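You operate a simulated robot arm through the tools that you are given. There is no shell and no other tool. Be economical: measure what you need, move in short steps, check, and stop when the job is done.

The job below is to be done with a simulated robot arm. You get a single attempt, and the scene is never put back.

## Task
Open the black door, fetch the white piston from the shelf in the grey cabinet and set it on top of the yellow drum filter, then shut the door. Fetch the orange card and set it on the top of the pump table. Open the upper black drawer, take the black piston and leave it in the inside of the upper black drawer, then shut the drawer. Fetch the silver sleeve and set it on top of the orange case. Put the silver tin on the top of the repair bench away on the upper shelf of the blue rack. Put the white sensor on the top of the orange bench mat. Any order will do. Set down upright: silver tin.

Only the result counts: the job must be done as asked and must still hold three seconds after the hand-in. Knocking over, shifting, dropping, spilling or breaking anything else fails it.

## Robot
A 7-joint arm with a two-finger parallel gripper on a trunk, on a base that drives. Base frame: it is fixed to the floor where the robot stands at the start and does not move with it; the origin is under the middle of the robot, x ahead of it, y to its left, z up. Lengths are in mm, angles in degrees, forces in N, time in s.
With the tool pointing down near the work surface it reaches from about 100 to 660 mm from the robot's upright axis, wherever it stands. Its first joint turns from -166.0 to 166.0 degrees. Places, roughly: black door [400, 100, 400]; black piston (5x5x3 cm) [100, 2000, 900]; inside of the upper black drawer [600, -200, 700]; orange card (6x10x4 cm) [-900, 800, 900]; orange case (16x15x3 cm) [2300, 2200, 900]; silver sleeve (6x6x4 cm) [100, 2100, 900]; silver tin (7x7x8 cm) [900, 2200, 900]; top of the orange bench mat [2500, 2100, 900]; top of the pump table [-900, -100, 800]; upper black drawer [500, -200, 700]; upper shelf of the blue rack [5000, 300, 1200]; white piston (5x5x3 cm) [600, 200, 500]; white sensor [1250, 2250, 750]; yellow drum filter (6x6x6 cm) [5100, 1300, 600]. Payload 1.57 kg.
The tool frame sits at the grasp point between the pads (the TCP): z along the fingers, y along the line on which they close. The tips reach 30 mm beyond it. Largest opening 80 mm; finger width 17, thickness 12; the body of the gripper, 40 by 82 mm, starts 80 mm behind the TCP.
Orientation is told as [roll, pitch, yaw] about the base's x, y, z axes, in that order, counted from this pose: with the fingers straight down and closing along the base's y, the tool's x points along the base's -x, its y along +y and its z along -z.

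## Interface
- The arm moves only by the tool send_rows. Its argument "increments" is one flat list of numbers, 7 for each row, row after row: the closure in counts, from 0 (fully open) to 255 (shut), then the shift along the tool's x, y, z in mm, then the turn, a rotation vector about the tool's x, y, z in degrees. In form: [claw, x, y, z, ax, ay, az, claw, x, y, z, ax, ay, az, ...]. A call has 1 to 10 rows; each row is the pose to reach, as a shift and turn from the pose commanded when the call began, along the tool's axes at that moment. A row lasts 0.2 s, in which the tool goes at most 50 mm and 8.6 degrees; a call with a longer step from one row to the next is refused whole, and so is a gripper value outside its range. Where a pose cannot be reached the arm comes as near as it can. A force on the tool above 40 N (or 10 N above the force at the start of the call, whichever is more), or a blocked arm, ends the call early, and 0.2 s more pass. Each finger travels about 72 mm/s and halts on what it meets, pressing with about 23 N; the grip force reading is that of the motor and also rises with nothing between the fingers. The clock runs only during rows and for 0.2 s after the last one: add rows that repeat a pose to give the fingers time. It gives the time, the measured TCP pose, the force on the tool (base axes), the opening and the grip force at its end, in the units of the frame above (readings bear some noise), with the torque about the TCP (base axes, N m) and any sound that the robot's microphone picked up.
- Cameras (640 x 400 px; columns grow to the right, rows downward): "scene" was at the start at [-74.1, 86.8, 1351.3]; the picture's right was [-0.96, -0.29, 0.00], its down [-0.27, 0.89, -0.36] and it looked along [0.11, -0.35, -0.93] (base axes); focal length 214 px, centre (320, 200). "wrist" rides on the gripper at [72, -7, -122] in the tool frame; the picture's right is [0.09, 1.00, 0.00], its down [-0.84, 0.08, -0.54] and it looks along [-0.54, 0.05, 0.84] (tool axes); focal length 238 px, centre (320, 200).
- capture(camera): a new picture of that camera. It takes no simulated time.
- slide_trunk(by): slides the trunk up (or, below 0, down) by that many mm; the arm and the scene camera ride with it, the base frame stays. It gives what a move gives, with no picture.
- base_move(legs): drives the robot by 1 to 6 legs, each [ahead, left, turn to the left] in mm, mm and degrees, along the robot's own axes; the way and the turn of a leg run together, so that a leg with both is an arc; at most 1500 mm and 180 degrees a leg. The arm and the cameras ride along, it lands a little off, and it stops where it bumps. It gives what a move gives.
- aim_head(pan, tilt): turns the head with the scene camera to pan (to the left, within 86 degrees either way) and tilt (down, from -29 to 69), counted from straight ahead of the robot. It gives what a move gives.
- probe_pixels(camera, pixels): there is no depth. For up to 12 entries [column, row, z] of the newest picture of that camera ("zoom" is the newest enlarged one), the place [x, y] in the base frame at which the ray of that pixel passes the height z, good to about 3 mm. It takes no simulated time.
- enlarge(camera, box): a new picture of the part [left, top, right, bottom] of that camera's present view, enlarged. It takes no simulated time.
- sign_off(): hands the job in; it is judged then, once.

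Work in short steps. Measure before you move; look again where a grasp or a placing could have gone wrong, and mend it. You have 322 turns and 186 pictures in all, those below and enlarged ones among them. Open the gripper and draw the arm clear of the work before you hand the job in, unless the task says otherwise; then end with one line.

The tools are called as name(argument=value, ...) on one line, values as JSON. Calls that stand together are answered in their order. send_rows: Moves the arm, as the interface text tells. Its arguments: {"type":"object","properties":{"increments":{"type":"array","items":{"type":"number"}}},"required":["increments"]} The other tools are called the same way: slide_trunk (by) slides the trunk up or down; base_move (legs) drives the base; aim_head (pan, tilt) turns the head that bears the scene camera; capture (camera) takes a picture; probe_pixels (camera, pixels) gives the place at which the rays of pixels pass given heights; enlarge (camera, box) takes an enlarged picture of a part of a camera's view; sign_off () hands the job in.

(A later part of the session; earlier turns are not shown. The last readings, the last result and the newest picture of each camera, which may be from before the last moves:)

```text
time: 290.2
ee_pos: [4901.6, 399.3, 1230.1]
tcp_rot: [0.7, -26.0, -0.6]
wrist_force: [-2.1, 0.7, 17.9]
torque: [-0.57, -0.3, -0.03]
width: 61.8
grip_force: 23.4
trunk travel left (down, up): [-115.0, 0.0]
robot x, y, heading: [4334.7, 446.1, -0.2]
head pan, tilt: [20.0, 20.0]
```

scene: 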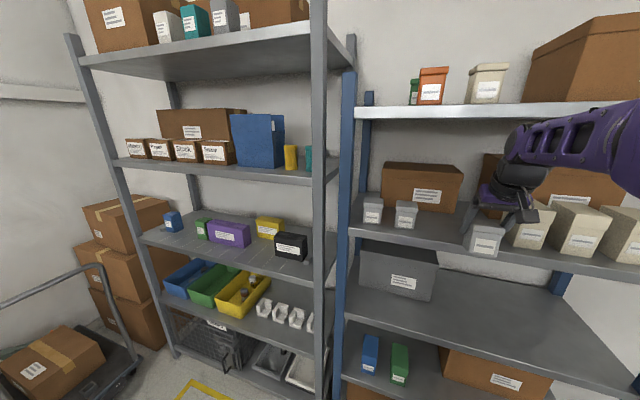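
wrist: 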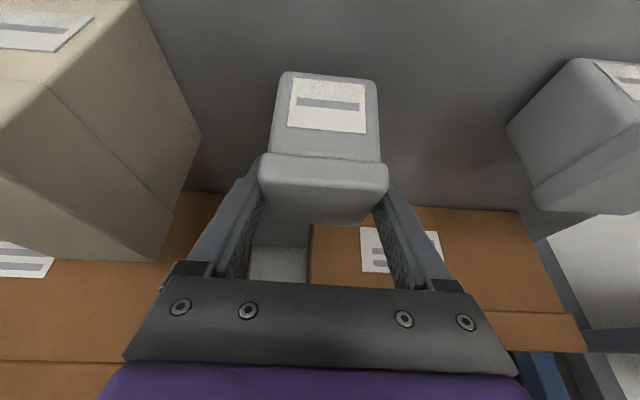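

Contact at 18 N on the far-right corner. I open gradually to let it settle, then look.

send_rows(increments=[150, 0, 0, 0, 0, 0, 0, 60, 0, 0, 0, 0, 0, 0, 0, 0, 0, 0, 0, 0, 0, 0, 0, 0, 0, 0, 0, 0])

capture(camera="wrist")

```text
time: 291.2
ee_pos: [4901.9, 399.9, 1226.4]
tcp_rot: [0.8, -25.7, -0.5]
wrist_force: [-0.3, 0.1, 0.7]
torque: [0.03, -0.01, 0.02]
width: 80.0
grip_force: 0.0
trunk travel left (down, up): [-115.0, 0.0]
robot x, y, heading: [4336.0, 440.4, -0.1]
head pan, tilt: [20.0, 20.0]
```

```text
53 pictures are left
```

wrist: 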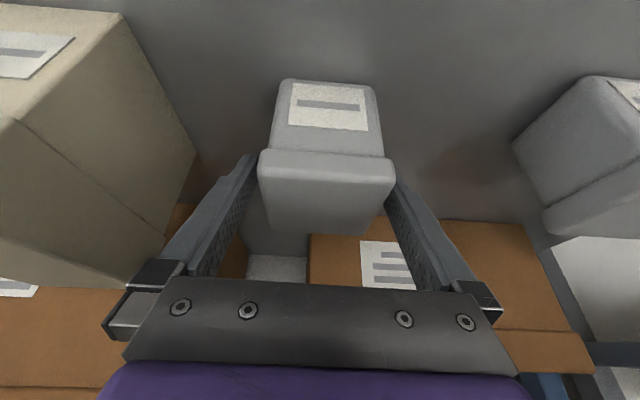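

It stands on the shelf. I withdraw straight back with the base (fingers straddle the tin) and check.

base_move(legs=[[-220, 0, 0]])

capture(camera="scene")

```text
time: 292.9
ee_pos: [4684.4, 400.3, 1226.5]
tcp_rot: [0.9, -25.8, -0.6]
wrist_force: [-0.6, 0.5, 0.5]
torque: [-0.03, 0.02, -0.03]
width: 80.1
grip_force: 0.1
trunk travel left (down, up): [-115.0, 0.0]
robot x, y, heading: [4118.5, 442.5, -0.2]
head pan, tilt: [20.0, 20.0]
```

```text
52 pictures are left
```

scene: 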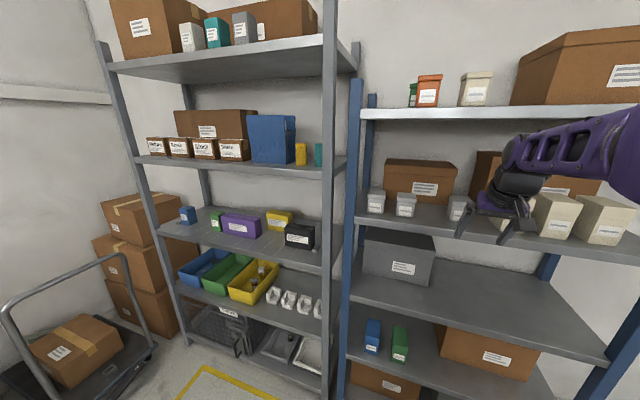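

Tin stands upright on the upper shelf. I return the arm to a compact tool-down pose and lower the trunk somewhat.

send_rows(increments=[0, 36, 0, 10, 0, 4.3, 0, 0, 73, 0, 20, 0, 8.6, 0, 0, 110, 0, 30, 0, 13, 0, 0, 146, 0, 40, 0, 17.3, 0, 0, 183, 0, 50, 0, 21.6, 0, 0, 219, 0, 60, 0, 25.8, 0, 0, 219, 0, 60, 0, 25.8, 0])

slide_trunk(by=-65)

```text
time: 294.5
ee_pos: [4513.8, 402.5, 1077.4]
tcp_rot: [0.8, 0.1, -0.1]
wrist_force: [-0.2, 0.0, 0.0]
torque: [0.0, 0.0, 0.01]
width: 80.2
grip_force: 0.0
trunk travel left (down, up): [-115.0, 0.0]
robot x, y, heading: [4117.4, 443.5, -0.4]
head pan, tilt: [20.0, 20.0]
```

```text
time: 295.5
ee_pos: [4514.3, 404.5, 1013.0]
tcp_rot: [0.9, -0.1, -0.1]
wrist_force: [0.5, -0.5, 0.4]
torque: [0.02, -0.04, -0.01]
width: 79.8
grip_force: 0.1
trunk travel left (down, up): [-50.0, 65.0]
robot x, y, heading: [4114.1, 440.6, -0.5]
head pan, tilt: [20.0, 20.0]
```

Next the white sensor at about (1158,2258). I drive back along the bench.

base_move(legs=[[-320, 0, 0], [0, 910, 0.5], [0, 0, 90], [0, 1330, 0], [0, 1330, 0], [185, 0, 0]])

aim_head(pan=0, tilt=45)

capture(camera="scene")

```text
time: 336.9
ee_pos: [1109.4, 1858.6, 1014.0]
tcp_rot: [0.7, 0.0, 93.2]
wrist_force: [0.3, -0.4, -0.1]
torque: [-0.01, -0.01, 0.02]
width: 80.1
grip_force: 0.0
trunk travel left (down, up): [-50.0, 65.0]
robot x, y, heading: [1091.9, 1458.8, 92.8]
head pan, tilt: [20.0, 20.0]
```

```text
time: 337.8
ee_pos: [1109.4, 1859.4, 1012.6]
tcp_rot: [0.8, 0.2, 93.1]
wrist_force: [-0.1, -0.2, -0.6]
torque: [0.0, 0.01, 0.03]
width: 80.2
grip_force: 0.0
trunk travel left (down, up): [-50.0, 65.0]
robot x, y, heading: [1095.7, 1458.6, 93.0]
head pan, tilt: [0.0, 45.0]
```

```text
51 pictures are left
```

scene: 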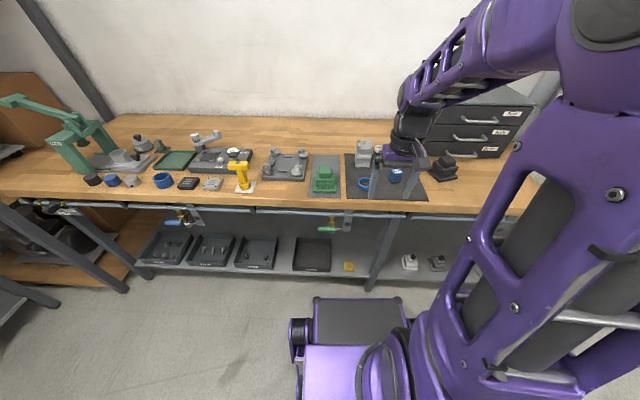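

I straighten and move a bit closer, then extend the arm to view the sensor.

base_move(legs=[[95, -45, -3]])

send_rows(increments=[0, -40, 0, -10, 0, 0, 0, 0, -80, 0, -20, 0, 0, 0, 0, -120, 0, -30, 0, 0, 0, 0, -150, 0, -35, 0, 0, 0, 0, -150, 0, -35, 0, 0, 0])

capture(camera="wrist")

```text
time: 338.9
ee_pos: [1173.2, 1952.3, 1013.3]
tcp_rot: [0.7, 0.0, 90.1]
wrist_force: [-0.3, -0.2, -0.2]
torque: [0.02, -0.01, 0.01]
width: 80.3
grip_force: 0.3
trunk travel left (down, up): [-50.0, 65.0]
robot x, y, heading: [1134.4, 1556.5, 89.8]
head pan, tilt: [0.0, 45.0]
```

```text
time: 340.1
ee_pos: [1175.4, 2100.2, 1049.4]
tcp_rot: [0.8, 0.1, 89.9]
wrist_force: [0.2, -0.2, 0.3]
torque: [0.0, 0.02, -0.01]
width: 79.9
grip_force: 0.0
trunk travel left (down, up): [-50.0, 65.0]
robot x, y, heading: [1134.5, 1555.7, 89.7]
head pan, tilt: [0.0, 45.0]
```

```text
50 pictures are left
```

wrist: 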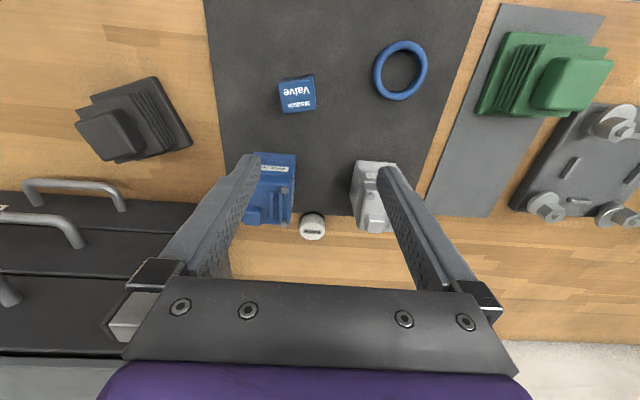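

Sensor at (312,228). I probe it and its neighbours.

enlarge(camera="wrist", box=[250, 180, 390, 270])

probe_pixels(camera="wrist", pixels=[[312, 232, 900], [299, 230, 900], [326, 230, 900], [312, 213, 872], [312, 240, 905], [296, 222, 950], [356, 215, 950], [352, 232, 940], [292, 190, 960]])

```text
4.44 times, centred on (320, 225) of wrist
```

zoom: 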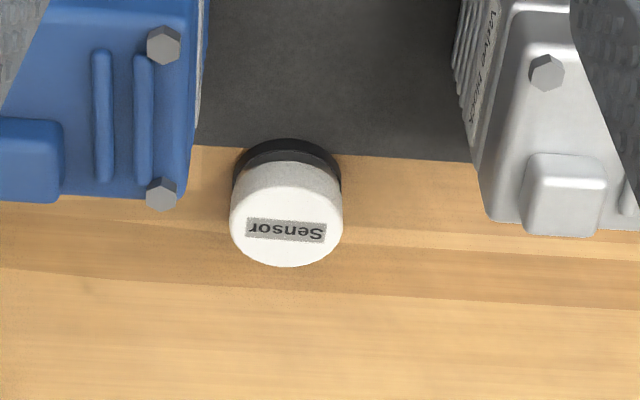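

```text
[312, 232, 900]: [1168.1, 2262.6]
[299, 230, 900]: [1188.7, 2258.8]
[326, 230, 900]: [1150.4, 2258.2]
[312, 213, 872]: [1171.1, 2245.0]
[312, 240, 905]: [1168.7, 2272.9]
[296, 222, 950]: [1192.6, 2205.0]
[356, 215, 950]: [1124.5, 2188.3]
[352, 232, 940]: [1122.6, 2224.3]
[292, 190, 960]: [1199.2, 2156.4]
```

It is labelled "Sensor" at (1169,2258), between tall blocks, so a vertical grasp is needed. I'll stand sideways to the bench (base is narrower that way): retract, back off, turn to heading 0.

send_rows(increments=[0, 45, 0, 0, 0, 0, 0, 0, 90, 0, 0, 0, 0, 0, 0, 135, 0, 0, 0, 0, 0, 0, 180, 0, 0, 0, 0, 0, 0, 200, 0, 0, 0, 0, 0])

base_move(legs=[[-190, 0, 0], [0, 0, -90], [0, 330, 0]])

aim_head(pan=80, tilt=50)

capture(camera="scene")

```text
time: 341.4
ee_pos: [1175.0, 1901.4, 1035.5]
tcp_rot: [1.0, 2.1, 89.8]
wrist_force: [-0.5, 0.1, 0.6]
torque: [0.01, -0.02, -0.02]
width: 80.0
grip_force: 0.0
trunk travel left (down, up): [-50.0, 65.0]
robot x, y, heading: [1135.1, 1555.8, 89.7]
head pan, tilt: [0.0, 45.0]
```

```text
time: 350.3
ee_pos: [1483.8, 1661.1, 1039.6]
tcp_rot: [0.9, 1.4, -0.4]
wrist_force: [0.2, -0.4, 0.0]
torque: [-0.01, 0.0, 0.01]
width: 80.1
grip_force: 0.0
trunk travel left (down, up): [-50.0, 65.0]
robot x, y, heading: [1138.0, 1703.0, -0.3]
head pan, tilt: [0.0, 45.0]
```

```text
time: 351.8
ee_pos: [1483.9, 1662.2, 1036.2]
tcp_rot: [1.0, 1.9, -0.4]
wrist_force: [0.3, -0.6, -0.5]
torque: [-0.02, 0.03, -0.01]
width: 80.1
grip_force: 0.1
trunk travel left (down, up): [-50.0, 65.0]
robot x, y, heading: [1135.6, 1705.1, -0.5]
head pan, tilt: [80.0, 50.0]
```

```text
48 pictures are left
```

scene: 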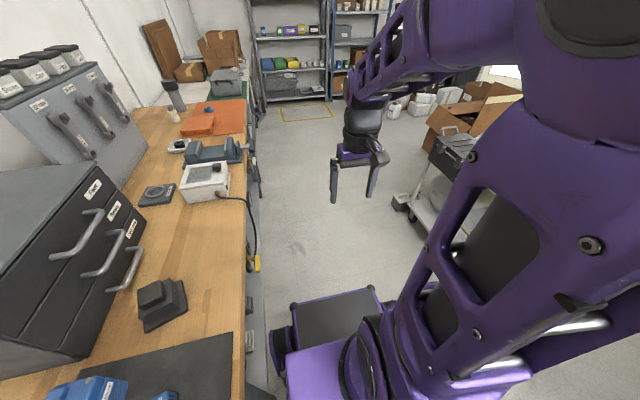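

Pan lags but the view is useful. I swing the arm left around the robot's axis, turning the tool along.

send_rows(increments=[0, -7, 43, 0, 0, 0, -7, 0, -4, 86, 0, 0, 0, -14, 0, 4, 129, 0, 0, 0, -21, 0, 17, 170, 0, 0, 0, -28, 0, 35, 210, 0, 0, 0, -35, 0, 57, 247, 0, 0, 0, -42, 0, 84, 281, 0, 0, 0, -49, 0, 115, 311, 0, 0, 0, -56, 0, 149, 337, 0, 0, 0, -63, 0, 187, 359, 0, 0, 0, -70])

capture(camera="wrist")

```text
time: 354.0
ee_pos: [1299.7, 2020.6, 1047.8]
tcp_rot: [1.7, -0.3, 69.7]
wrist_force: [-0.9, -0.5, 0.5]
torque: [-0.02, -0.01, -0.01]
width: 80.2
grip_force: 0.1
trunk travel left (down, up): [-50.0, 65.0]
robot x, y, heading: [1137.2, 1705.1, -0.4]
head pan, tilt: [80.0, 50.0]
```

```text
47 pictures are left
```

wrist: 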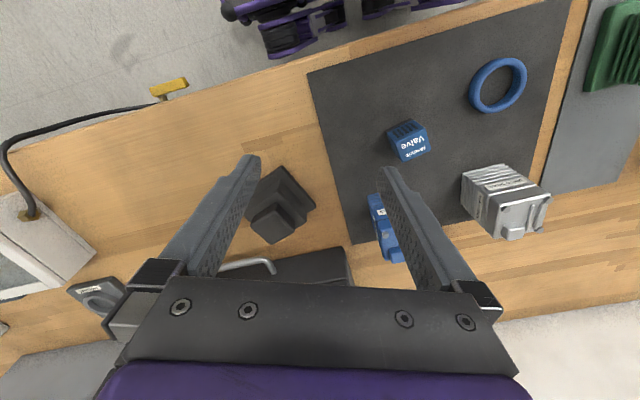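

I move over the sensor: (1169,2230), yaw 90.

send_rows(increments=[0, -25, 33, 0, 0, 0, -3.4, 0, -50, 65, 0, 0, 0, -6.8, 0, -76, 98, 0, 0, 0, -10, 0, -101, 131, 0, 0, 0, -13.5, 0, -126, 163, 0, 0, 0, -17, 0, -151, 196, 0, 0, 0, -20, 0, -151, 196, 0, 0, 0, -20])

capture(camera="wrist")

```text
time: 355.6
ee_pos: [1167.7, 2232.4, 1055.6]
tcp_rot: [1.5, -0.7, 89.6]
wrist_force: [-0.6, -0.4, 0.0]
torque: [0.03, -0.02, 0.0]
width: 79.8
grip_force: 0.0
trunk travel left (down, up): [-50.0, 65.0]
robot x, y, heading: [1139.5, 1702.6, -0.8]
head pan, tilt: [80.0, 50.0]
```

```text
46 pictures are left
```

wrist: 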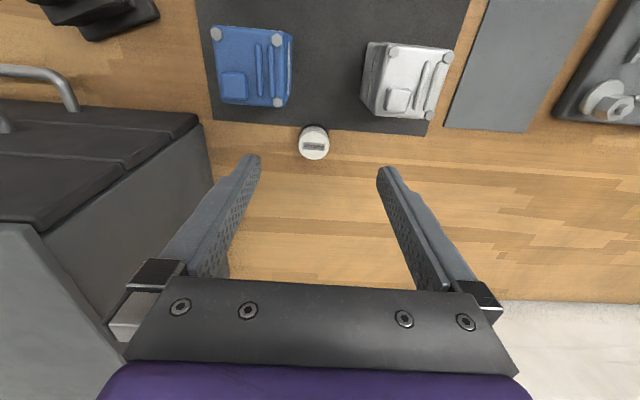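

I probe the sensor and the drawer cabinet's side.

probe_pixels(camera="wrist", pixels=[[313, 147, 900], [299, 142, 900], [328, 142, 900], [212, 190, 872], [198, 118, 1000], [198, 118, 1100], [278, 107, 950], [385, 115, 950]])

```text
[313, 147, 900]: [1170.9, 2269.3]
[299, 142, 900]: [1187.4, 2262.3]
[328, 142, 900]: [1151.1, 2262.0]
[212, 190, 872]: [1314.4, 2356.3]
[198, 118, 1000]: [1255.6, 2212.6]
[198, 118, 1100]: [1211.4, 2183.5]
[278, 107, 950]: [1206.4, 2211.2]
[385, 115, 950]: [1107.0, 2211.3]
```

Sensor centre ≈(1169.5,2262). I move over it and descend with a 60 mm opening.

send_rows(increments=[65, -15, -1, 20, 0, 0, 0, 65, -30, -2, 50, 0, 0, 0, 65, -30, -2, 85, 0, 0, 0, 65, -30, -2, 115, 0, 0, 0, 65, -30, -2, 115, 0, 0, 0])

capture(camera="wrist")

```text
time: 356.8
ee_pos: [1167.4, 2265.2, 939.0]
tcp_rot: [1.4, -1.0, 89.5]
wrist_force: [0.2, -0.4, -0.3]
torque: [0.0, -0.01, 0.0]
width: 59.7
grip_force: 0.0
trunk travel left (down, up): [-50.0, 65.0]
robot x, y, heading: [1136.6, 1704.5, -0.8]
head pan, tilt: [80.0, 50.0]
```

```text
45 pictures are left
```

wrist: 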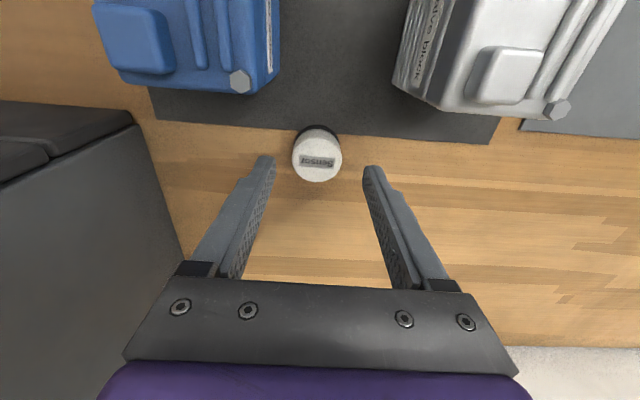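

Slight correction (5 mm toward robot, 3 mm +x), then final descent and close.

send_rows(increments=[65, 5, -3, 15, 0, 0, 0, 65, 5, -3, 31, 0, 0, 0, 130, 5, -3, 31, 0, 0, 0, 200, 5, -3, 31, 0, 0, 0, 235, 5, -3, 31, 0, 0, 0, 235, 5, -3, 31, 0, 0, 0])

capture(camera="wrist")

```text
time: 358.2
ee_pos: [1171.0, 2261.4, 908.8]
tcp_rot: [1.4, -0.9, 89.6]
wrist_force: [-0.9, 0.1, 0.2]
torque: [-0.02, 0.05, 0.02]
width: 38.0
grip_force: 22.9
trunk travel left (down, up): [-50.0, 65.0]
robot x, y, heading: [1135.1, 1704.1, -0.5]
head pan, tilt: [80.0, 50.0]
```

```text
44 pictures are left
```

wrist: 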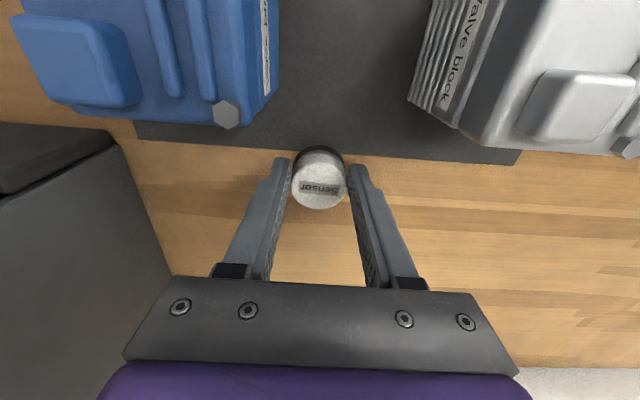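

Gripped (38 mm). I lift and retract toward the robot.

send_rows(increments=[235, 0, 0, -35, 0, 0, 0, 235, 0, 0, -75, 0, 0, 0, 235, 0, 0, -115, 0, 0, 0, 235, 0, 0, -150, 0, 0, 0, 235, 45, 0, -150, 0, 0, 0, 235, 90, 0, -150, 0, 0, 0, 235, 135, 0, -150, 0, 0, 0, 235, 180, 0, -150, 0, 0, 0, 235, 225, 0, -150, 0, 0, 0, 235, 265, 0, -150, 0, 0, 0])

base_move(legs=[[0, -60, 0.5], [1260, 0, 0]])

capture(camera="scene")

capture(camera="wrist")

```text
time: 360.5
ee_pos: [1187.1, 1986.9, 1018.4]
tcp_rot: [7.5, 6.4, 86.9]
wrist_force: [0.3, -0.1, -0.6]
torque: [-0.04, 0.0, 0.02]
width: 38.2
grip_force: 23.2
trunk travel left (down, up): [-50.0, 65.0]
robot x, y, heading: [1136.1, 1701.3, -0.7]
head pan, tilt: [80.0, 50.0]
stopped in row 10: the arm was blocked; the commanded pose is now the measured one
```

```text
time: 367.8
ee_pos: [2461.7, 1932.9, 1018.3]
tcp_rot: [7.4, 6.3, 88.0]
wrist_force: [0.5, 0.0, -0.6]
torque: [0.01, 0.01, 0.0]
width: 37.2
grip_force: 23.2
trunk travel left (down, up): [-50.0, 65.0]
robot x, y, heading: [2417.2, 1651.8, 0.1]
head pan, tilt: [80.0, 50.0]
```

```text
43 pictures are left
```

scene: 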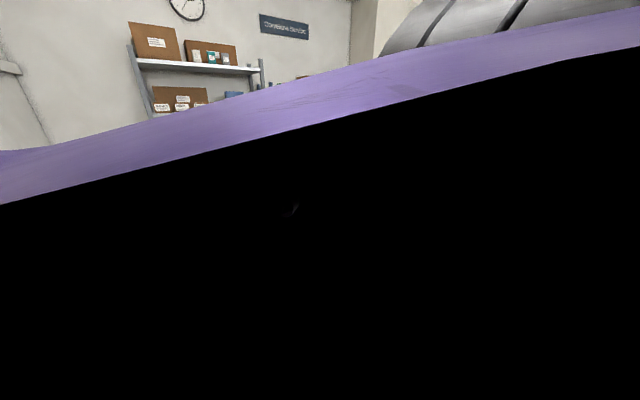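

```text
42 pictures are left
```

wrist: 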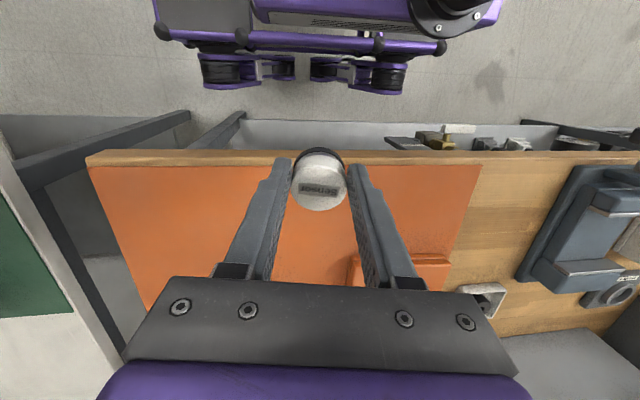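

Over the orange mat now; the case is at (400,270). I probe the mat.

probe_pixels(camera="wrist", pixels=[[90, 168, 872], [482, 166, 872], [150, 308, 872], [350, 258, 900], [450, 258, 900], [270, 240, 872], [352, 285, 872]])

```text
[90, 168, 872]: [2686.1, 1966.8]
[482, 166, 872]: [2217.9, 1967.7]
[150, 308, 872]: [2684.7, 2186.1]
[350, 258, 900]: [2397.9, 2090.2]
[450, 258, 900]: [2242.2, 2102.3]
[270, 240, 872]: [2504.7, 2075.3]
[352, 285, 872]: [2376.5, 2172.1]
```

I place the sensor at about (2530,2080): move there, levelling the tool.

send_rows(increments=[235, -30, -13, -3, 1.5, -1.3, 0, 235, -60, -25, -6, 3, -2.6, 0, 235, -90, -38, -9, 4.5, -3.8, 0, 235, -120, -50, -12, 6, -5, 0, 235, -149, -63, -15, 7.4, -6.3, 0, 235, -149, -63, -15, 7.4, -6.3, 0])

capture(camera="wrist")

```text
time: 369.2
ee_pos: [2530.9, 2079.3, 1007.7]
tcp_rot: [0.2, 0.3, 87.6]
wrist_force: [-0.6, 0.3, -0.8]
torque: [0.0, 0.02, 0.0]
width: 37.3
grip_force: 22.7
trunk travel left (down, up): [-50.0, 65.0]
robot x, y, heading: [2419.8, 1646.9, 0.4]
head pan, tilt: [80.0, 50.0]
```

```text
41 pictures are left
```

wrist: 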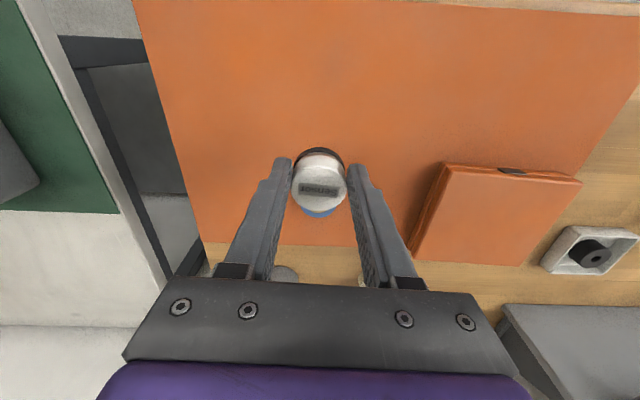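

A blue item lies just behind; I probe it.

probe_pixels(camera="wrist", pixels=[[318, 214, 890], [318, 216, 872], [285, 275, 900], [440, 165, 902], [580, 183, 902], [525, 262, 902], [412, 258, 902]])

```text
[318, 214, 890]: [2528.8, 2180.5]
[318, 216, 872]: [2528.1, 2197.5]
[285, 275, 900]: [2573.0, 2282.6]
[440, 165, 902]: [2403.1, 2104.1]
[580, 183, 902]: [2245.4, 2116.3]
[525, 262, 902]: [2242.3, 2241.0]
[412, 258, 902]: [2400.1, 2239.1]
```

Blue item is 100 mm away. I lower the sensor onto the mat.

send_rows(increments=[235, 0, 0, 35, 0, 0, 0, 235, 0, 0, 65, 0, 0, 0, 235, 0, 0, 85, 0, 0, 0, 235, 0, 0, 90, 0, 0, 0, 235, 0, 0, 94, 0, 0, 0])

```text
time: 370.4
ee_pos: [2529.7, 2077.0, 914.0]
tcp_rot: [0.1, 0.0, 87.6]
wrist_force: [0.2, -0.1, 0.7]
torque: [-0.03, -0.01, -0.03]
width: 37.0
grip_force: 23.3
trunk travel left (down, up): [-50.0, 65.0]
robot x, y, heading: [2411.7, 1649.3, 0.4]
head pan, tilt: [80.0, 50.0]
```

Nearly at the surface; a few mm more, then release.

send_rows(increments=[235, 0, 0, 2, 0, 0, 0, 235, 0, 0, 4, 0, 0, 0, 235, 0, 0, 5, 0, 0, 0])

```text
time: 371.2
ee_pos: [2530.1, 2078.5, 910.1]
tcp_rot: [0.1, 0.0, 87.6]
wrist_force: [-1.8, -4.8, 16.9]
torque: [0.28, 0.06, 0.03]
width: 37.3
grip_force: 22.5
trunk travel left (down, up): [-50.0, 65.0]
robot x, y, heading: [2418.3, 1649.4, 0.5]
head pan, tilt: [80.0, 50.0]
```

Contact (17 N). Release, rise, and check.

send_rows(increments=[180, 0, 0, 0, 0, 0, 0, 80, 0, 0, 0, 0, 0, 0, 40, 0, 0, 0, 0, 0, 0, 40, 0, 0, -10, 0, 0, 0, 40, 0, 0, -50, 0, 0, 0, 0, 0, 0, -100, 0, 0, 0, 0, 0, 0, -140, 0, 0, 0])

capture(camera="wrist")

```text
time: 372.8
ee_pos: [2532.8, 2077.3, 1043.6]
tcp_rot: [0.7, 0.7, 87.5]
wrist_force: [-0.1, 0.3, 0.5]
torque: [0.01, -0.01, 0.01]
width: 80.1
grip_force: 0.0
trunk travel left (down, up): [-50.0, 65.0]
robot x, y, heading: [2417.9, 1647.5, 0.4]
head pan, tilt: [80.0, 50.0]
```

```text
40 pictures are left
```

wrist: 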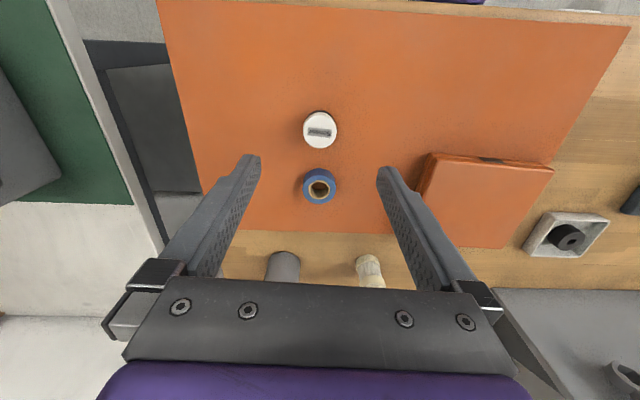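

Sensor stands on the mat. Next the silver sleeve: I raise and retract, then drive back along the bench.

send_rows(increments=[0, 20, 0, -20, 0, 0, 0, 0, 40, 0, -40, 0, 0, 0, 0, 60, 0, -60, 0, 0, 0, 0, 60, 0, -80, 0, 0, 0])

base_move(legs=[[0, -60, 0], [-1130, 0, 0], [-1130, 0, 0]])

capture(camera="wrist")

```text
time: 373.8
ee_pos: [2534.5, 2017.9, 1121.2]
tcp_rot: [1.2, 1.1, 86.8]
wrist_force: [0.4, 0.3, -0.8]
torque: [-0.02, 0.03, 0.01]
width: 80.3
grip_force: 0.0
trunk travel left (down, up): [-50.0, 65.0]
robot x, y, heading: [2413.1, 1649.7, 0.5]
head pan, tilt: [80.0, 50.0]
```

```text
time: 385.8
ee_pos: [273.3, 1936.3, 1124.4]
tcp_rot: [0.9, 0.8, 87.2]
wrist_force: [0.5, 0.1, 0.5]
torque: [-0.01, -0.01, -0.02]
width: 80.0
grip_force: 0.1
trunk travel left (down, up): [-50.0, 65.0]
robot x, y, heading: [157.5, 1565.7, 0.6]
head pan, tilt: [80.0, 50.0]
```

```text
39 pictures are left
```

wrist: 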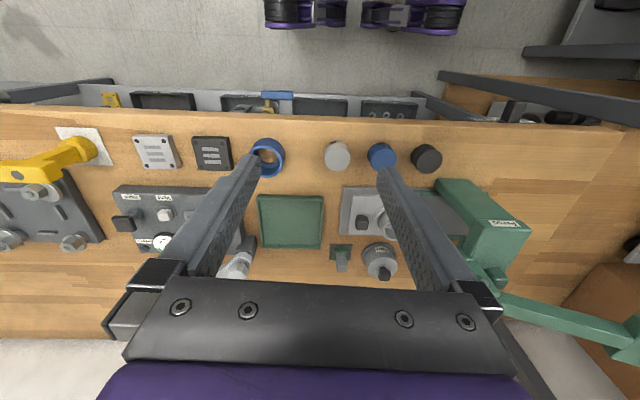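

I move the tool toward the sleeve (x≈165).

send_rows(increments=[0, -14, 27, 0, 0, 0, 0, 0, -27, 54, 0, 0, 0, 0, 0, -40, 81, 0, 0, 0, 0, 0, -54, 108, 0, 0, 0, 0, 0, -54, 108, 0, 0, 0, 0])

capture(camera="wrist")

```text
time: 387.0
ee_pos: [170.5, 1994.5, 1122.2]
tcp_rot: [1.3, 1.2, 86.8]
wrist_force: [2.8, 1.3, -2.3]
torque: [-0.07, 0.2, -0.02]
width: 79.9
grip_force: 0.0
trunk travel left (down, up): [-50.0, 65.0]
robot x, y, heading: [157.4, 1561.7, 0.4]
head pan, tilt: [80.0, 50.0]
```

```text
38 pictures are left
```

wrist: 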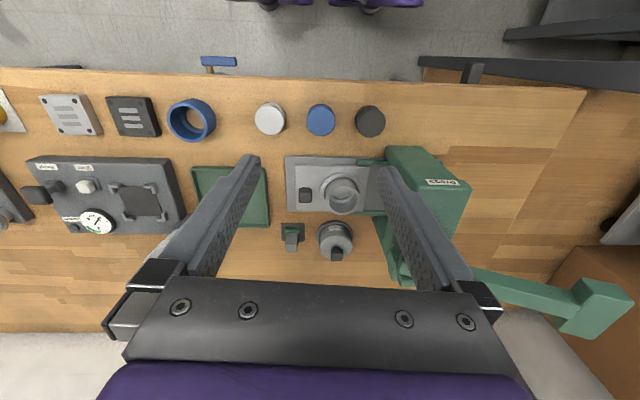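

Small force reading—possibly near the press. I enlarge the sleeve area before going on.

enlarge(camera="wrist", box=[270, 130, 490, 290])

probe_pixels(camera="wrist", pixels=[[343, 192, 940], [343, 192, 920], [327, 192, 930], [359, 192, 930], [343, 178, 930], [343, 213, 930], [388, 150, 1000], [388, 150, 1100], [370, 121, 890], [370, 134, 890]])

```text
2.50 times, centred on (380, 210) of wrist
```

zoom: 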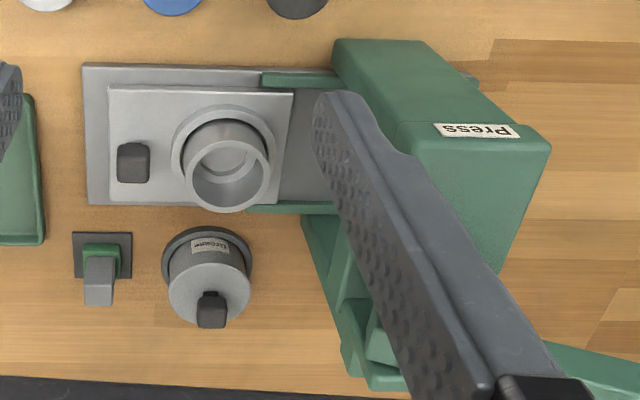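

```text
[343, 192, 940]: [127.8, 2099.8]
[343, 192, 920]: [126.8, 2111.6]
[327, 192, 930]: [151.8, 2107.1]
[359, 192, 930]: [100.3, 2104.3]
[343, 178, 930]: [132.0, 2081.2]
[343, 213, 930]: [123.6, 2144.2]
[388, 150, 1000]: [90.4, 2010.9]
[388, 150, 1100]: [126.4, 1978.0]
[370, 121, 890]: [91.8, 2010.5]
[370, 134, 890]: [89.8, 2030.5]
```

Sleeve centre ≈(126,2108), close to the press on its -x side. I'll grip it with fingers in front/behind (yaw ≈177, camera on the far side from the press). I move away to (215,2080) while turning.

send_rows(increments=[0, -5, -12, 0, 0, 0, -8, 0, -15, -22, 0, 0, 0, -16, 0, -30, -32, 0, 0, 0, -24, 0, -45, -40, 0, 0, 0, -32, 0, -60, -45, 0, 0, 0, -40, 0, -75, -45, 0, 0, 0, -48, 0, -85, -45, 0, 0, 0, -56, 0, -90, -45, 0, 0, 0, -64, 0, -90, -45, 0, 0, 0, -72, 0, -90, -45, 0, 0, 0, -80])

capture(camera="wrist")

```text
time: 389.2
ee_pos: [217.5, 2082.9, 1125.2]
tcp_rot: [0.7, -0.5, 167.3]
wrist_force: [0.5, -0.3, 0.2]
torque: [-0.02, -0.02, 0.01]
width: 80.0
grip_force: 0.1
trunk travel left (down, up): [-50.0, 65.0]
robot x, y, heading: [154.3, 1562.8, 0.5]
head pan, tilt: [80.0, 50.0]
```

```text
36 pictures are left
```

wrist: 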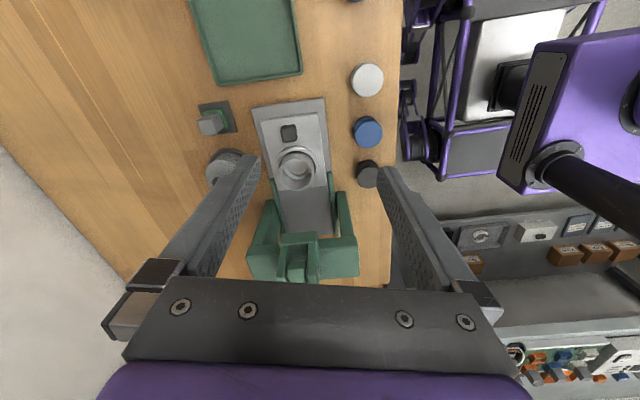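

Clear view: the press frame is well behind the sleeve. I probe the sleeve.

enlarge(camera="wrist", box=[240, 90, 380, 230])

probe_pixels(camera="zoom", pixels=[[320, 200, 940]])

probe_pixels(camera="wrist", pixels=[[297, 170, 950], [297, 170, 930], [280, 168, 940], [314, 168, 940], [297, 155, 940], [297, 186, 940], [366, 160, 890], [366, 174, 890], [366, 187, 890]])

```text
2.86 times, centred on (310, 160) of wrist
```

zoom: 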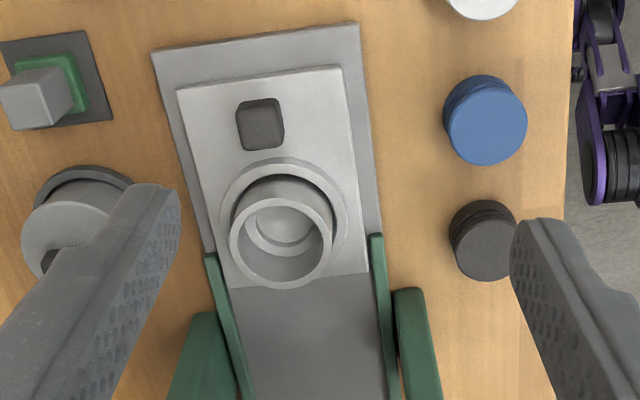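

```text
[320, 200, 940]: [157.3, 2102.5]
```

```text
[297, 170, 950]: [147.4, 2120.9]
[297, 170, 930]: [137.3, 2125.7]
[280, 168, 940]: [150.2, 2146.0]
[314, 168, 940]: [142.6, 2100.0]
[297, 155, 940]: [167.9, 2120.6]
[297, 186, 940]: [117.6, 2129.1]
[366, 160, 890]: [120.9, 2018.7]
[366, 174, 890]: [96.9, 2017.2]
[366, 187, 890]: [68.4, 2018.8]
```

Sleeve centre ≈(128,2126), rim z≈930. I move above it at z≈1000.

send_rows(increments=[30, -24, -6, 20, 0, 0, -2.5, 30, -48, -11, 50, 0, 0, -5, 30, -73, -17, 85, 0, 0, -7.5, 30, -97, -22, 120, 0, 0, -10, 30, -97, -22, 120, 0, 0, -10])

capture(camera="wrist")

```text
time: 390.4
ee_pos: [125.7, 2124.9, 1003.6]
tcp_rot: [0.7, -0.7, 177.2]
wrist_force: [0.5, -0.4, -0.7]
torque: [0.01, -0.01, -0.02]
width: 70.6
grip_force: 0.2
trunk travel left (down, up): [-50.0, 65.0]
robot x, y, heading: [158.2, 1563.7, 0.3]
head pan, tilt: [80.0, 50.0]
```

```text
34 pictures are left
```

wrist: 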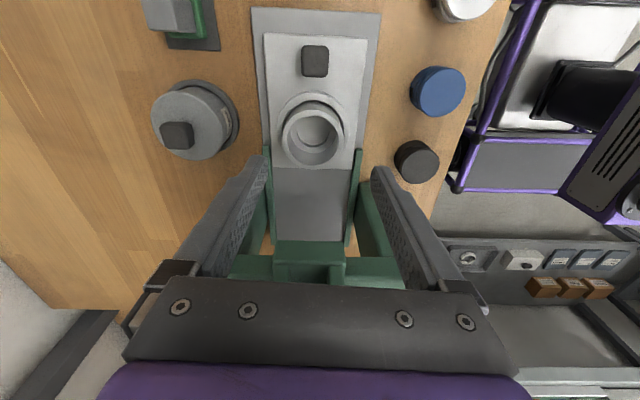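

Rim centre appears at (313,138): correct by +11 in x, +7 in y, then descend partially and check.

send_rows(increments=[30, 6, -4, 10, 0, 0, 0, 30, 11, -7, 25, 0, 0, 0, 30, 11, -7, 35, 0, 0, 0])

capture(camera="wrist")

```text
time: 391.2
ee_pos: [136.5, 2130.7, 968.6]
tcp_rot: [0.8, -0.8, 177.1]
wrist_force: [-0.1, 0.5, -1.2]
torque: [0.01, 0.01, -0.01]
width: 70.9
grip_force: 0.1
trunk travel left (down, up): [-50.0, 65.0]
robot x, y, heading: [155.2, 1560.8, 0.5]
head pan, tilt: [80.0, 50.0]
```

```text
33 pictures are left
```

wrist: 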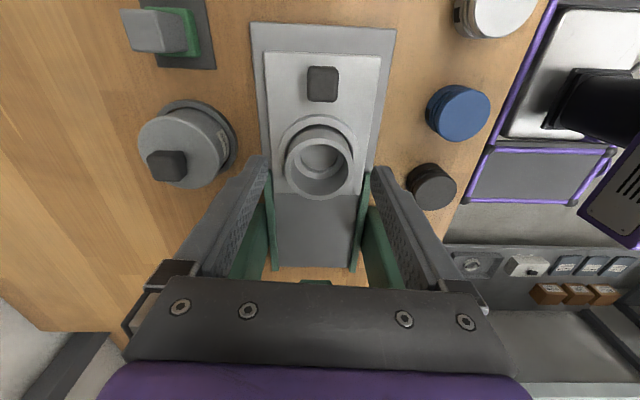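

Aligned (319,165). I descend 28 mm and close.

send_rows(increments=[30, 0, -1, 14, 0, 0, 0, 30, 0, -1, 28, 0, 0, 0, 100, 0, -1, 28, 0, 0, 0, 180, 0, -1, 28, 0, 0, 0, 235, 0, -1, 28, 0, 0, 0, 235, 0, -1, 28, 0, 0, 0])

capture(camera="wrist")

```text
time: 392.6
ee_pos: [135.5, 2131.7, 940.6]
tcp_rot: [0.8, -1.0, 177.1]
wrist_force: [0.0, -0.6, -0.2]
torque: [-0.01, -0.02, -0.03]
width: 6.2
grip_force: 0.0
trunk travel left (down, up): [-50.0, 65.0]
robot x, y, heading: [155.1, 1562.8, 0.2]
head pan, tilt: [80.0, 50.0]
```

```text
32 pictures are left
```

wrist: 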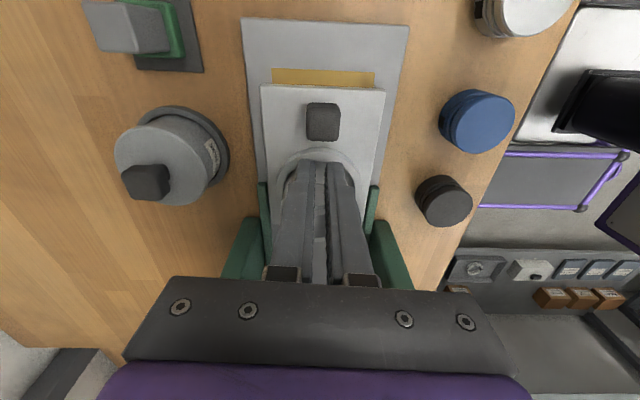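

The fingers closed above/beside the ring and the slide plate shifted (yellow strip visible now). I open, rise and look.

send_rows(increments=[150, 0, 0, 0, 0, 0, 0, 30, 0, 0, -5, 0, 0, 0, 30, 0, 0, -35, 0, 0, 0, 0, 0, 0, -75, 0, 0, 0, 0, 0, 0, -75, 0, 0, 0])

enlarge(camera="wrist", box=[200, 0, 460, 260])

```text
time: 393.8
ee_pos: [139.9, 2131.7, 1016.5]
tcp_rot: [0.7, -0.8, 177.0]
wrist_force: [-0.3, 0.4, -0.4]
torque: [0.01, -0.01, -0.02]
width: 80.2
grip_force: 0.0
trunk travel left (down, up): [-50.0, 65.0]
robot x, y, heading: [155.4, 1564.1, 0.6]
head pan, tilt: [80.0, 50.0]
```

```text
1.54 times, centred on (330, 130) of wrist
```

zoom: 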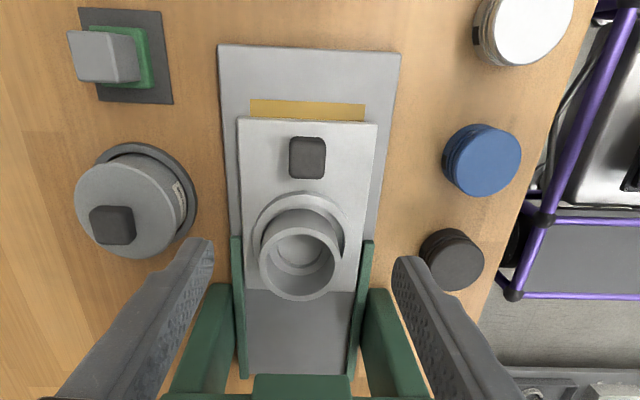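

The slide plate moved ~25 mm toward the press. I'll pull it back by its black knob at about (168,2131): move over it and descend.

send_rows(increments=[60, 14, 0, 10, 0, 0, 0, 100, 28, 0, 25, 0, 0, 0, 100, 28, 0, 45, 0, 0, 0, 100, 28, 0, 65, 0, 0, 0, 100, 28, 0, 65, 0, 0, 0])

enlarge(camera="wrist", box=[220, 40, 440, 260])

```text
time: 395.0
ee_pos: [164.3, 2129.7, 950.4]
tcp_rot: [0.7, -0.8, 177.0]
wrist_force: [0.1, 0.6, 0.2]
torque: [0.01, 0.0, 0.0]
width: 48.6
grip_force: 0.2
trunk travel left (down, up): [-50.0, 65.0]
robot x, y, heading: [158.6, 1566.4, 0.5]
head pan, tilt: [80.0, 50.0]
```

```text
1.82 times, centred on (330, 150) of wrist
```

zoom: 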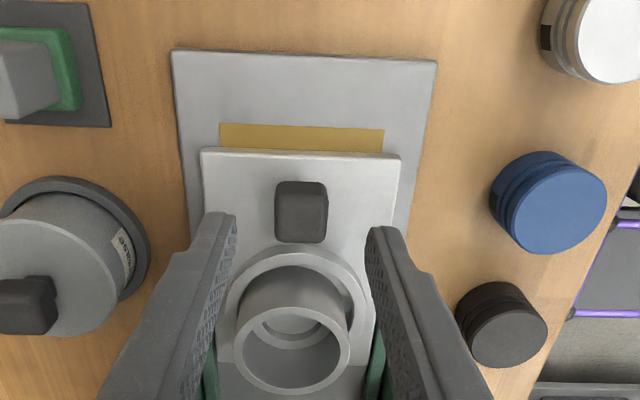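

I centre on the knob, lower, close on it.

send_rows(increments=[100, 3, 0, 12, 0, 0, 0, 100, 3, 0, 24, 0, 0, 0, 100, 3, 0, 28, 0, 0, 0, 180, 3, 0, 28, 0, 0, 0, 235, 3, 0, 28, 0, 0, 0, 235, 3, 0, 28, 0, 0, 0])

```text
time: 396.4
ee_pos: [167.0, 2130.7, 921.6]
tcp_rot: [0.6, -0.8, 177.1]
wrist_force: [0.4, 2.0, -1.3]
torque: [0.63, -0.01, 0.57]
width: 22.6
grip_force: 35.3
trunk travel left (down, up): [-50.0, 65.0]
robot x, y, heading: [158.4, 1562.7, 0.5]
head pan, tilt: [80.0, 50.0]
```

Gripped the knob (22.6 mm). I pull it +x by 25 mm in small steps.

send_rows(increments=[235, 6, 0, 0, 0, 0, 0, 235, 12, 0, 0, 0, 0, 0, 235, 18, 0, 0, 0, 0, 0, 235, 25, 0, 0, 0, 0, 0, 235, 25, 0, 0, 0, 0, 0])

enlarge(camera="wrist", box=[220, 40, 440, 260])

```text
time: 397.6
ee_pos: [187.0, 2130.5, 922.4]
tcp_rot: [0.6, -1.1, 177.3]
wrist_force: [-22.1, 19.7, -5.5]
torque: [0.82, 0.45, 0.71]
width: 22.7
grip_force: 35.1
trunk travel left (down, up): [-50.0, 65.0]
robot x, y, heading: [158.7, 1565.9, 0.7]
head pan, tilt: [80.0, 50.0]
```

```text
1.82 times, centred on (330, 150) of wrist
```

zoom: 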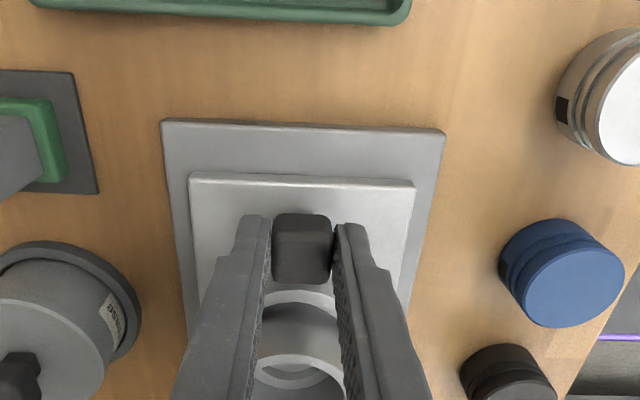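

The plate is back at its stop (yellow hidden). I release, rise, and move over the ring (≈(121,2132)).

send_rows(increments=[180, 0, 0, 0, 0, 0, 0, 100, 0, 0, 0, 0, 0, 0, 60, 0, 0, -20, 0, 0, 0, 30, -15, 0, -55, 0, 0, 0, 30, -45, -2, -60, 0, 0, 0, 30, -66, -2, -60, 0, 0, 0, 30, -66, -2, -60, 0, 0, 0])

enlarge(camera="wrist", box=[220, 40, 440, 260])

```text
time: 399.2
ee_pos: [126.9, 2133.7, 981.5]
tcp_rot: [0.8, -0.8, 177.2]
wrist_force: [0.1, 0.6, -0.7]
torque: [0.01, 0.01, 0.01]
width: 70.6
grip_force: 0.1
trunk travel left (down, up): [-50.0, 65.0]
robot x, y, heading: [157.0, 1564.7, 0.4]
head pan, tilt: [80.0, 50.0]
```

```text
1.82 times, centred on (330, 150) of wrist
```

zoom: 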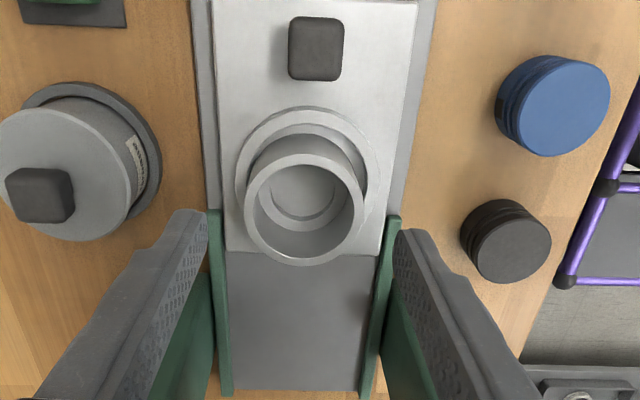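

Ring centre is 5 mm further -x. I correct, descend to TCP z≈923, close.

send_rows(increments=[30, -5, 0, 25, 0, 0, 0, 30, -5, 0, 50, 0, 0, 0, 30, -5, 0, 58, 0, 0, 0, 90, -5, 0, 58, 0, 0, 0, 150, -5, 0, 58, 0, 0, 0, 235, -5, 0, 58, 0, 0, 0, 235, -5, 0, 58, 0, 0, 0])

capture(camera="wrist")

```text
time: 400.8
ee_pos: [119.3, 2131.6, 925.9]
tcp_rot: [0.7, -0.8, 177.1]
wrist_force: [0.3, -0.1, 0.4]
torque: [0.0, 0.07, 0.01]
width: 55.1
grip_force: 22.8
trunk travel left (down, up): [-50.0, 65.0]
robot x, y, heading: [160.0, 1563.9, 0.7]
head pan, tilt: [80.0, 50.0]
```

```text
27 pictures are left
```

wrist: 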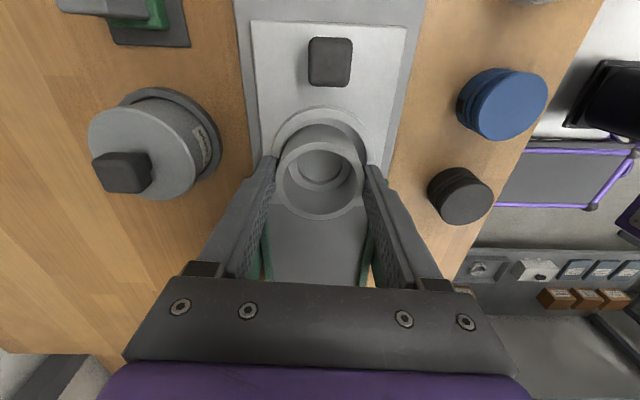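

Sleeve gripped (55 mm). I lift straight up, then move away from the press and retract.

send_rows(increments=[240, 0, 0, -25, 0, 0, 0, 240, 0, 0, -65, 0, 0, 0, 240, 0, 0, -105, 0, 0, 0, 240, 5, 0, -150, 0, 0, 0, 240, 40, 5, -180, 0, 0, 0, 240, 65, 40, -190, 0, 0, 0, 240, 80, 80, -190, 0, 0, 0, 240, 85, 120, -190, 0, 0, 0, 240, 85, 145, -190, 0, 0, 0])

base_move(legs=[[1100, 0, -0.5], [1060, 0, 0]])

capture(camera="wrist")

```text
time: 402.8
ee_pos: [200.8, 1985.8, 1112.8]
tcp_rot: [1.1, -1.1, 177.2]
wrist_force: [-0.6, 0.7, -0.6]
torque: [-0.02, -0.01, 0.01]
width: 55.0
grip_force: 22.7
trunk travel left (down, up): [-50.0, 65.0]
robot x, y, heading: [158.3, 1561.9, 0.6]
head pan, tilt: [80.0, 50.0]
```

```text
time: 413.4
ee_pos: [2372.8, 1973.7, 1112.4]
tcp_rot: [1.0, -1.0, 174.9]
wrist_force: [-0.6, -0.8, -0.3]
torque: [0.02, 0.0, 0.02]
width: 55.2
grip_force: 22.7
trunk travel left (down, up): [-50.0, 65.0]
robot x, y, heading: [2317.0, 1558.1, -1.6]
head pan, tilt: [80.0, 50.0]
```

```text
26 pictures are left
```

wrist: 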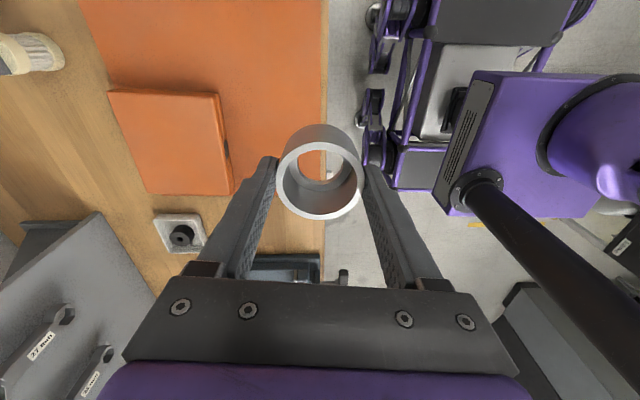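

I probe the case's top corners at z≈902.

probe_pixels(camera="wrist", pixels=[[108, 92, 902], [217, 94, 902], [232, 193, 902], [146, 194, 902], [180, 235, 890]])

```text
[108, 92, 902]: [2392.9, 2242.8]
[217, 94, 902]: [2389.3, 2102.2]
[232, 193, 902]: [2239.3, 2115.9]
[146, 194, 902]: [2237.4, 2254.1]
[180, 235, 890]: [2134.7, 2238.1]
```

Case centre ≈(2315,2178). I move over it.

send_rows(increments=[240, -15, -38, 0, 0, 0, 0, 240, -30, -76, 10, 0, 0, 0, 240, -45, -114, 30, 0, 0, 0, 240, -60, -152, 55, 0, 0, 0, 240, -75, -188, 85, 0, 0, 0, 240, -75, -190, 110, 0, 0, 0, 240, -75, -190, 130, 0, 0, 0])

capture(camera="wrist")

```text
time: 415.0
ee_pos: [2310.8, 2168.9, 979.5]
tcp_rot: [1.0, -1.1, 174.8]
wrist_force: [0.0, 0.4, -0.7]
torque: [0.01, 0.01, 0.02]
width: 55.2
grip_force: 22.8
trunk travel left (down, up): [-50.0, 65.0]
robot x, y, heading: [2312.8, 1553.5, -1.9]
head pan, tilt: [80.0, 50.0]
```

```text
25 pictures are left
```

wrist: 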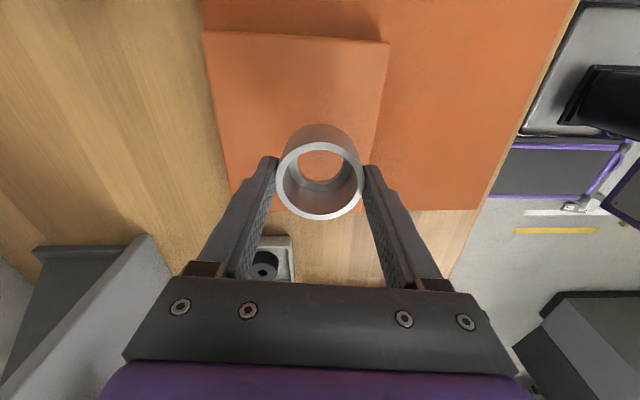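

Over the case. I lower to contact.

send_rows(increments=[240, 3, -4, 8, 0, 0, 0, 240, 3, -4, 13, 0, 0, 0, 240, 3, -4, 17, 0, 0, 0])

```text
time: 415.8
ee_pos: [2314.6, 2171.7, 962.2]
tcp_rot: [0.9, -1.1, 174.8]
wrist_force: [1.1, -0.1, -1.0]
torque: [0.0, -0.01, 0.0]
width: 55.2
grip_force: 23.1
trunk travel left (down, up): [-50.0, 65.0]
robot x, y, heading: [2313.5, 1554.1, -1.9]
head pan, tilt: [80.0, 50.0]
```

send_rows(increments=[240, 0, 0, 3, 0, 0, 0, 240, 0, 0, 6, 0, 0, 0, 240, 0, 0, 9, 0, 0, 0])

```text
time: 416.6
ee_pos: [2315.7, 2171.7, 955.4]
tcp_rot: [0.9, -1.0, 174.8]
wrist_force: [-0.7, -0.6, -1.1]
torque: [-0.01, 0.04, 0.0]
width: 55.1
grip_force: 23.6
trunk travel left (down, up): [-50.0, 65.0]
robot x, y, heading: [2312.3, 1551.1, -1.8]
head pan, tilt: [80.0, 50.0]
```

No contact yet; I keep lowering in small steps.

send_rows(increments=[240, 0, 0, 3, 0, 0, 0, 240, 0, 0, 6, 0, 0, 0, 240, 0, 0, 9, 0, 0, 0])

```text
time: 417.4
ee_pos: [2313.0, 2172.0, 944.6]
tcp_rot: [1.0, -1.2, 174.8]
wrist_force: [-0.8, -0.4, -0.8]
torque: [0.02, -0.03, 0.01]
width: 55.1
grip_force: 23.6
trunk travel left (down, up): [-50.0, 65.0]
robot x, y, heading: [2311.7, 1559.1, -1.6]
head pan, tilt: [80.0, 50.0]
```

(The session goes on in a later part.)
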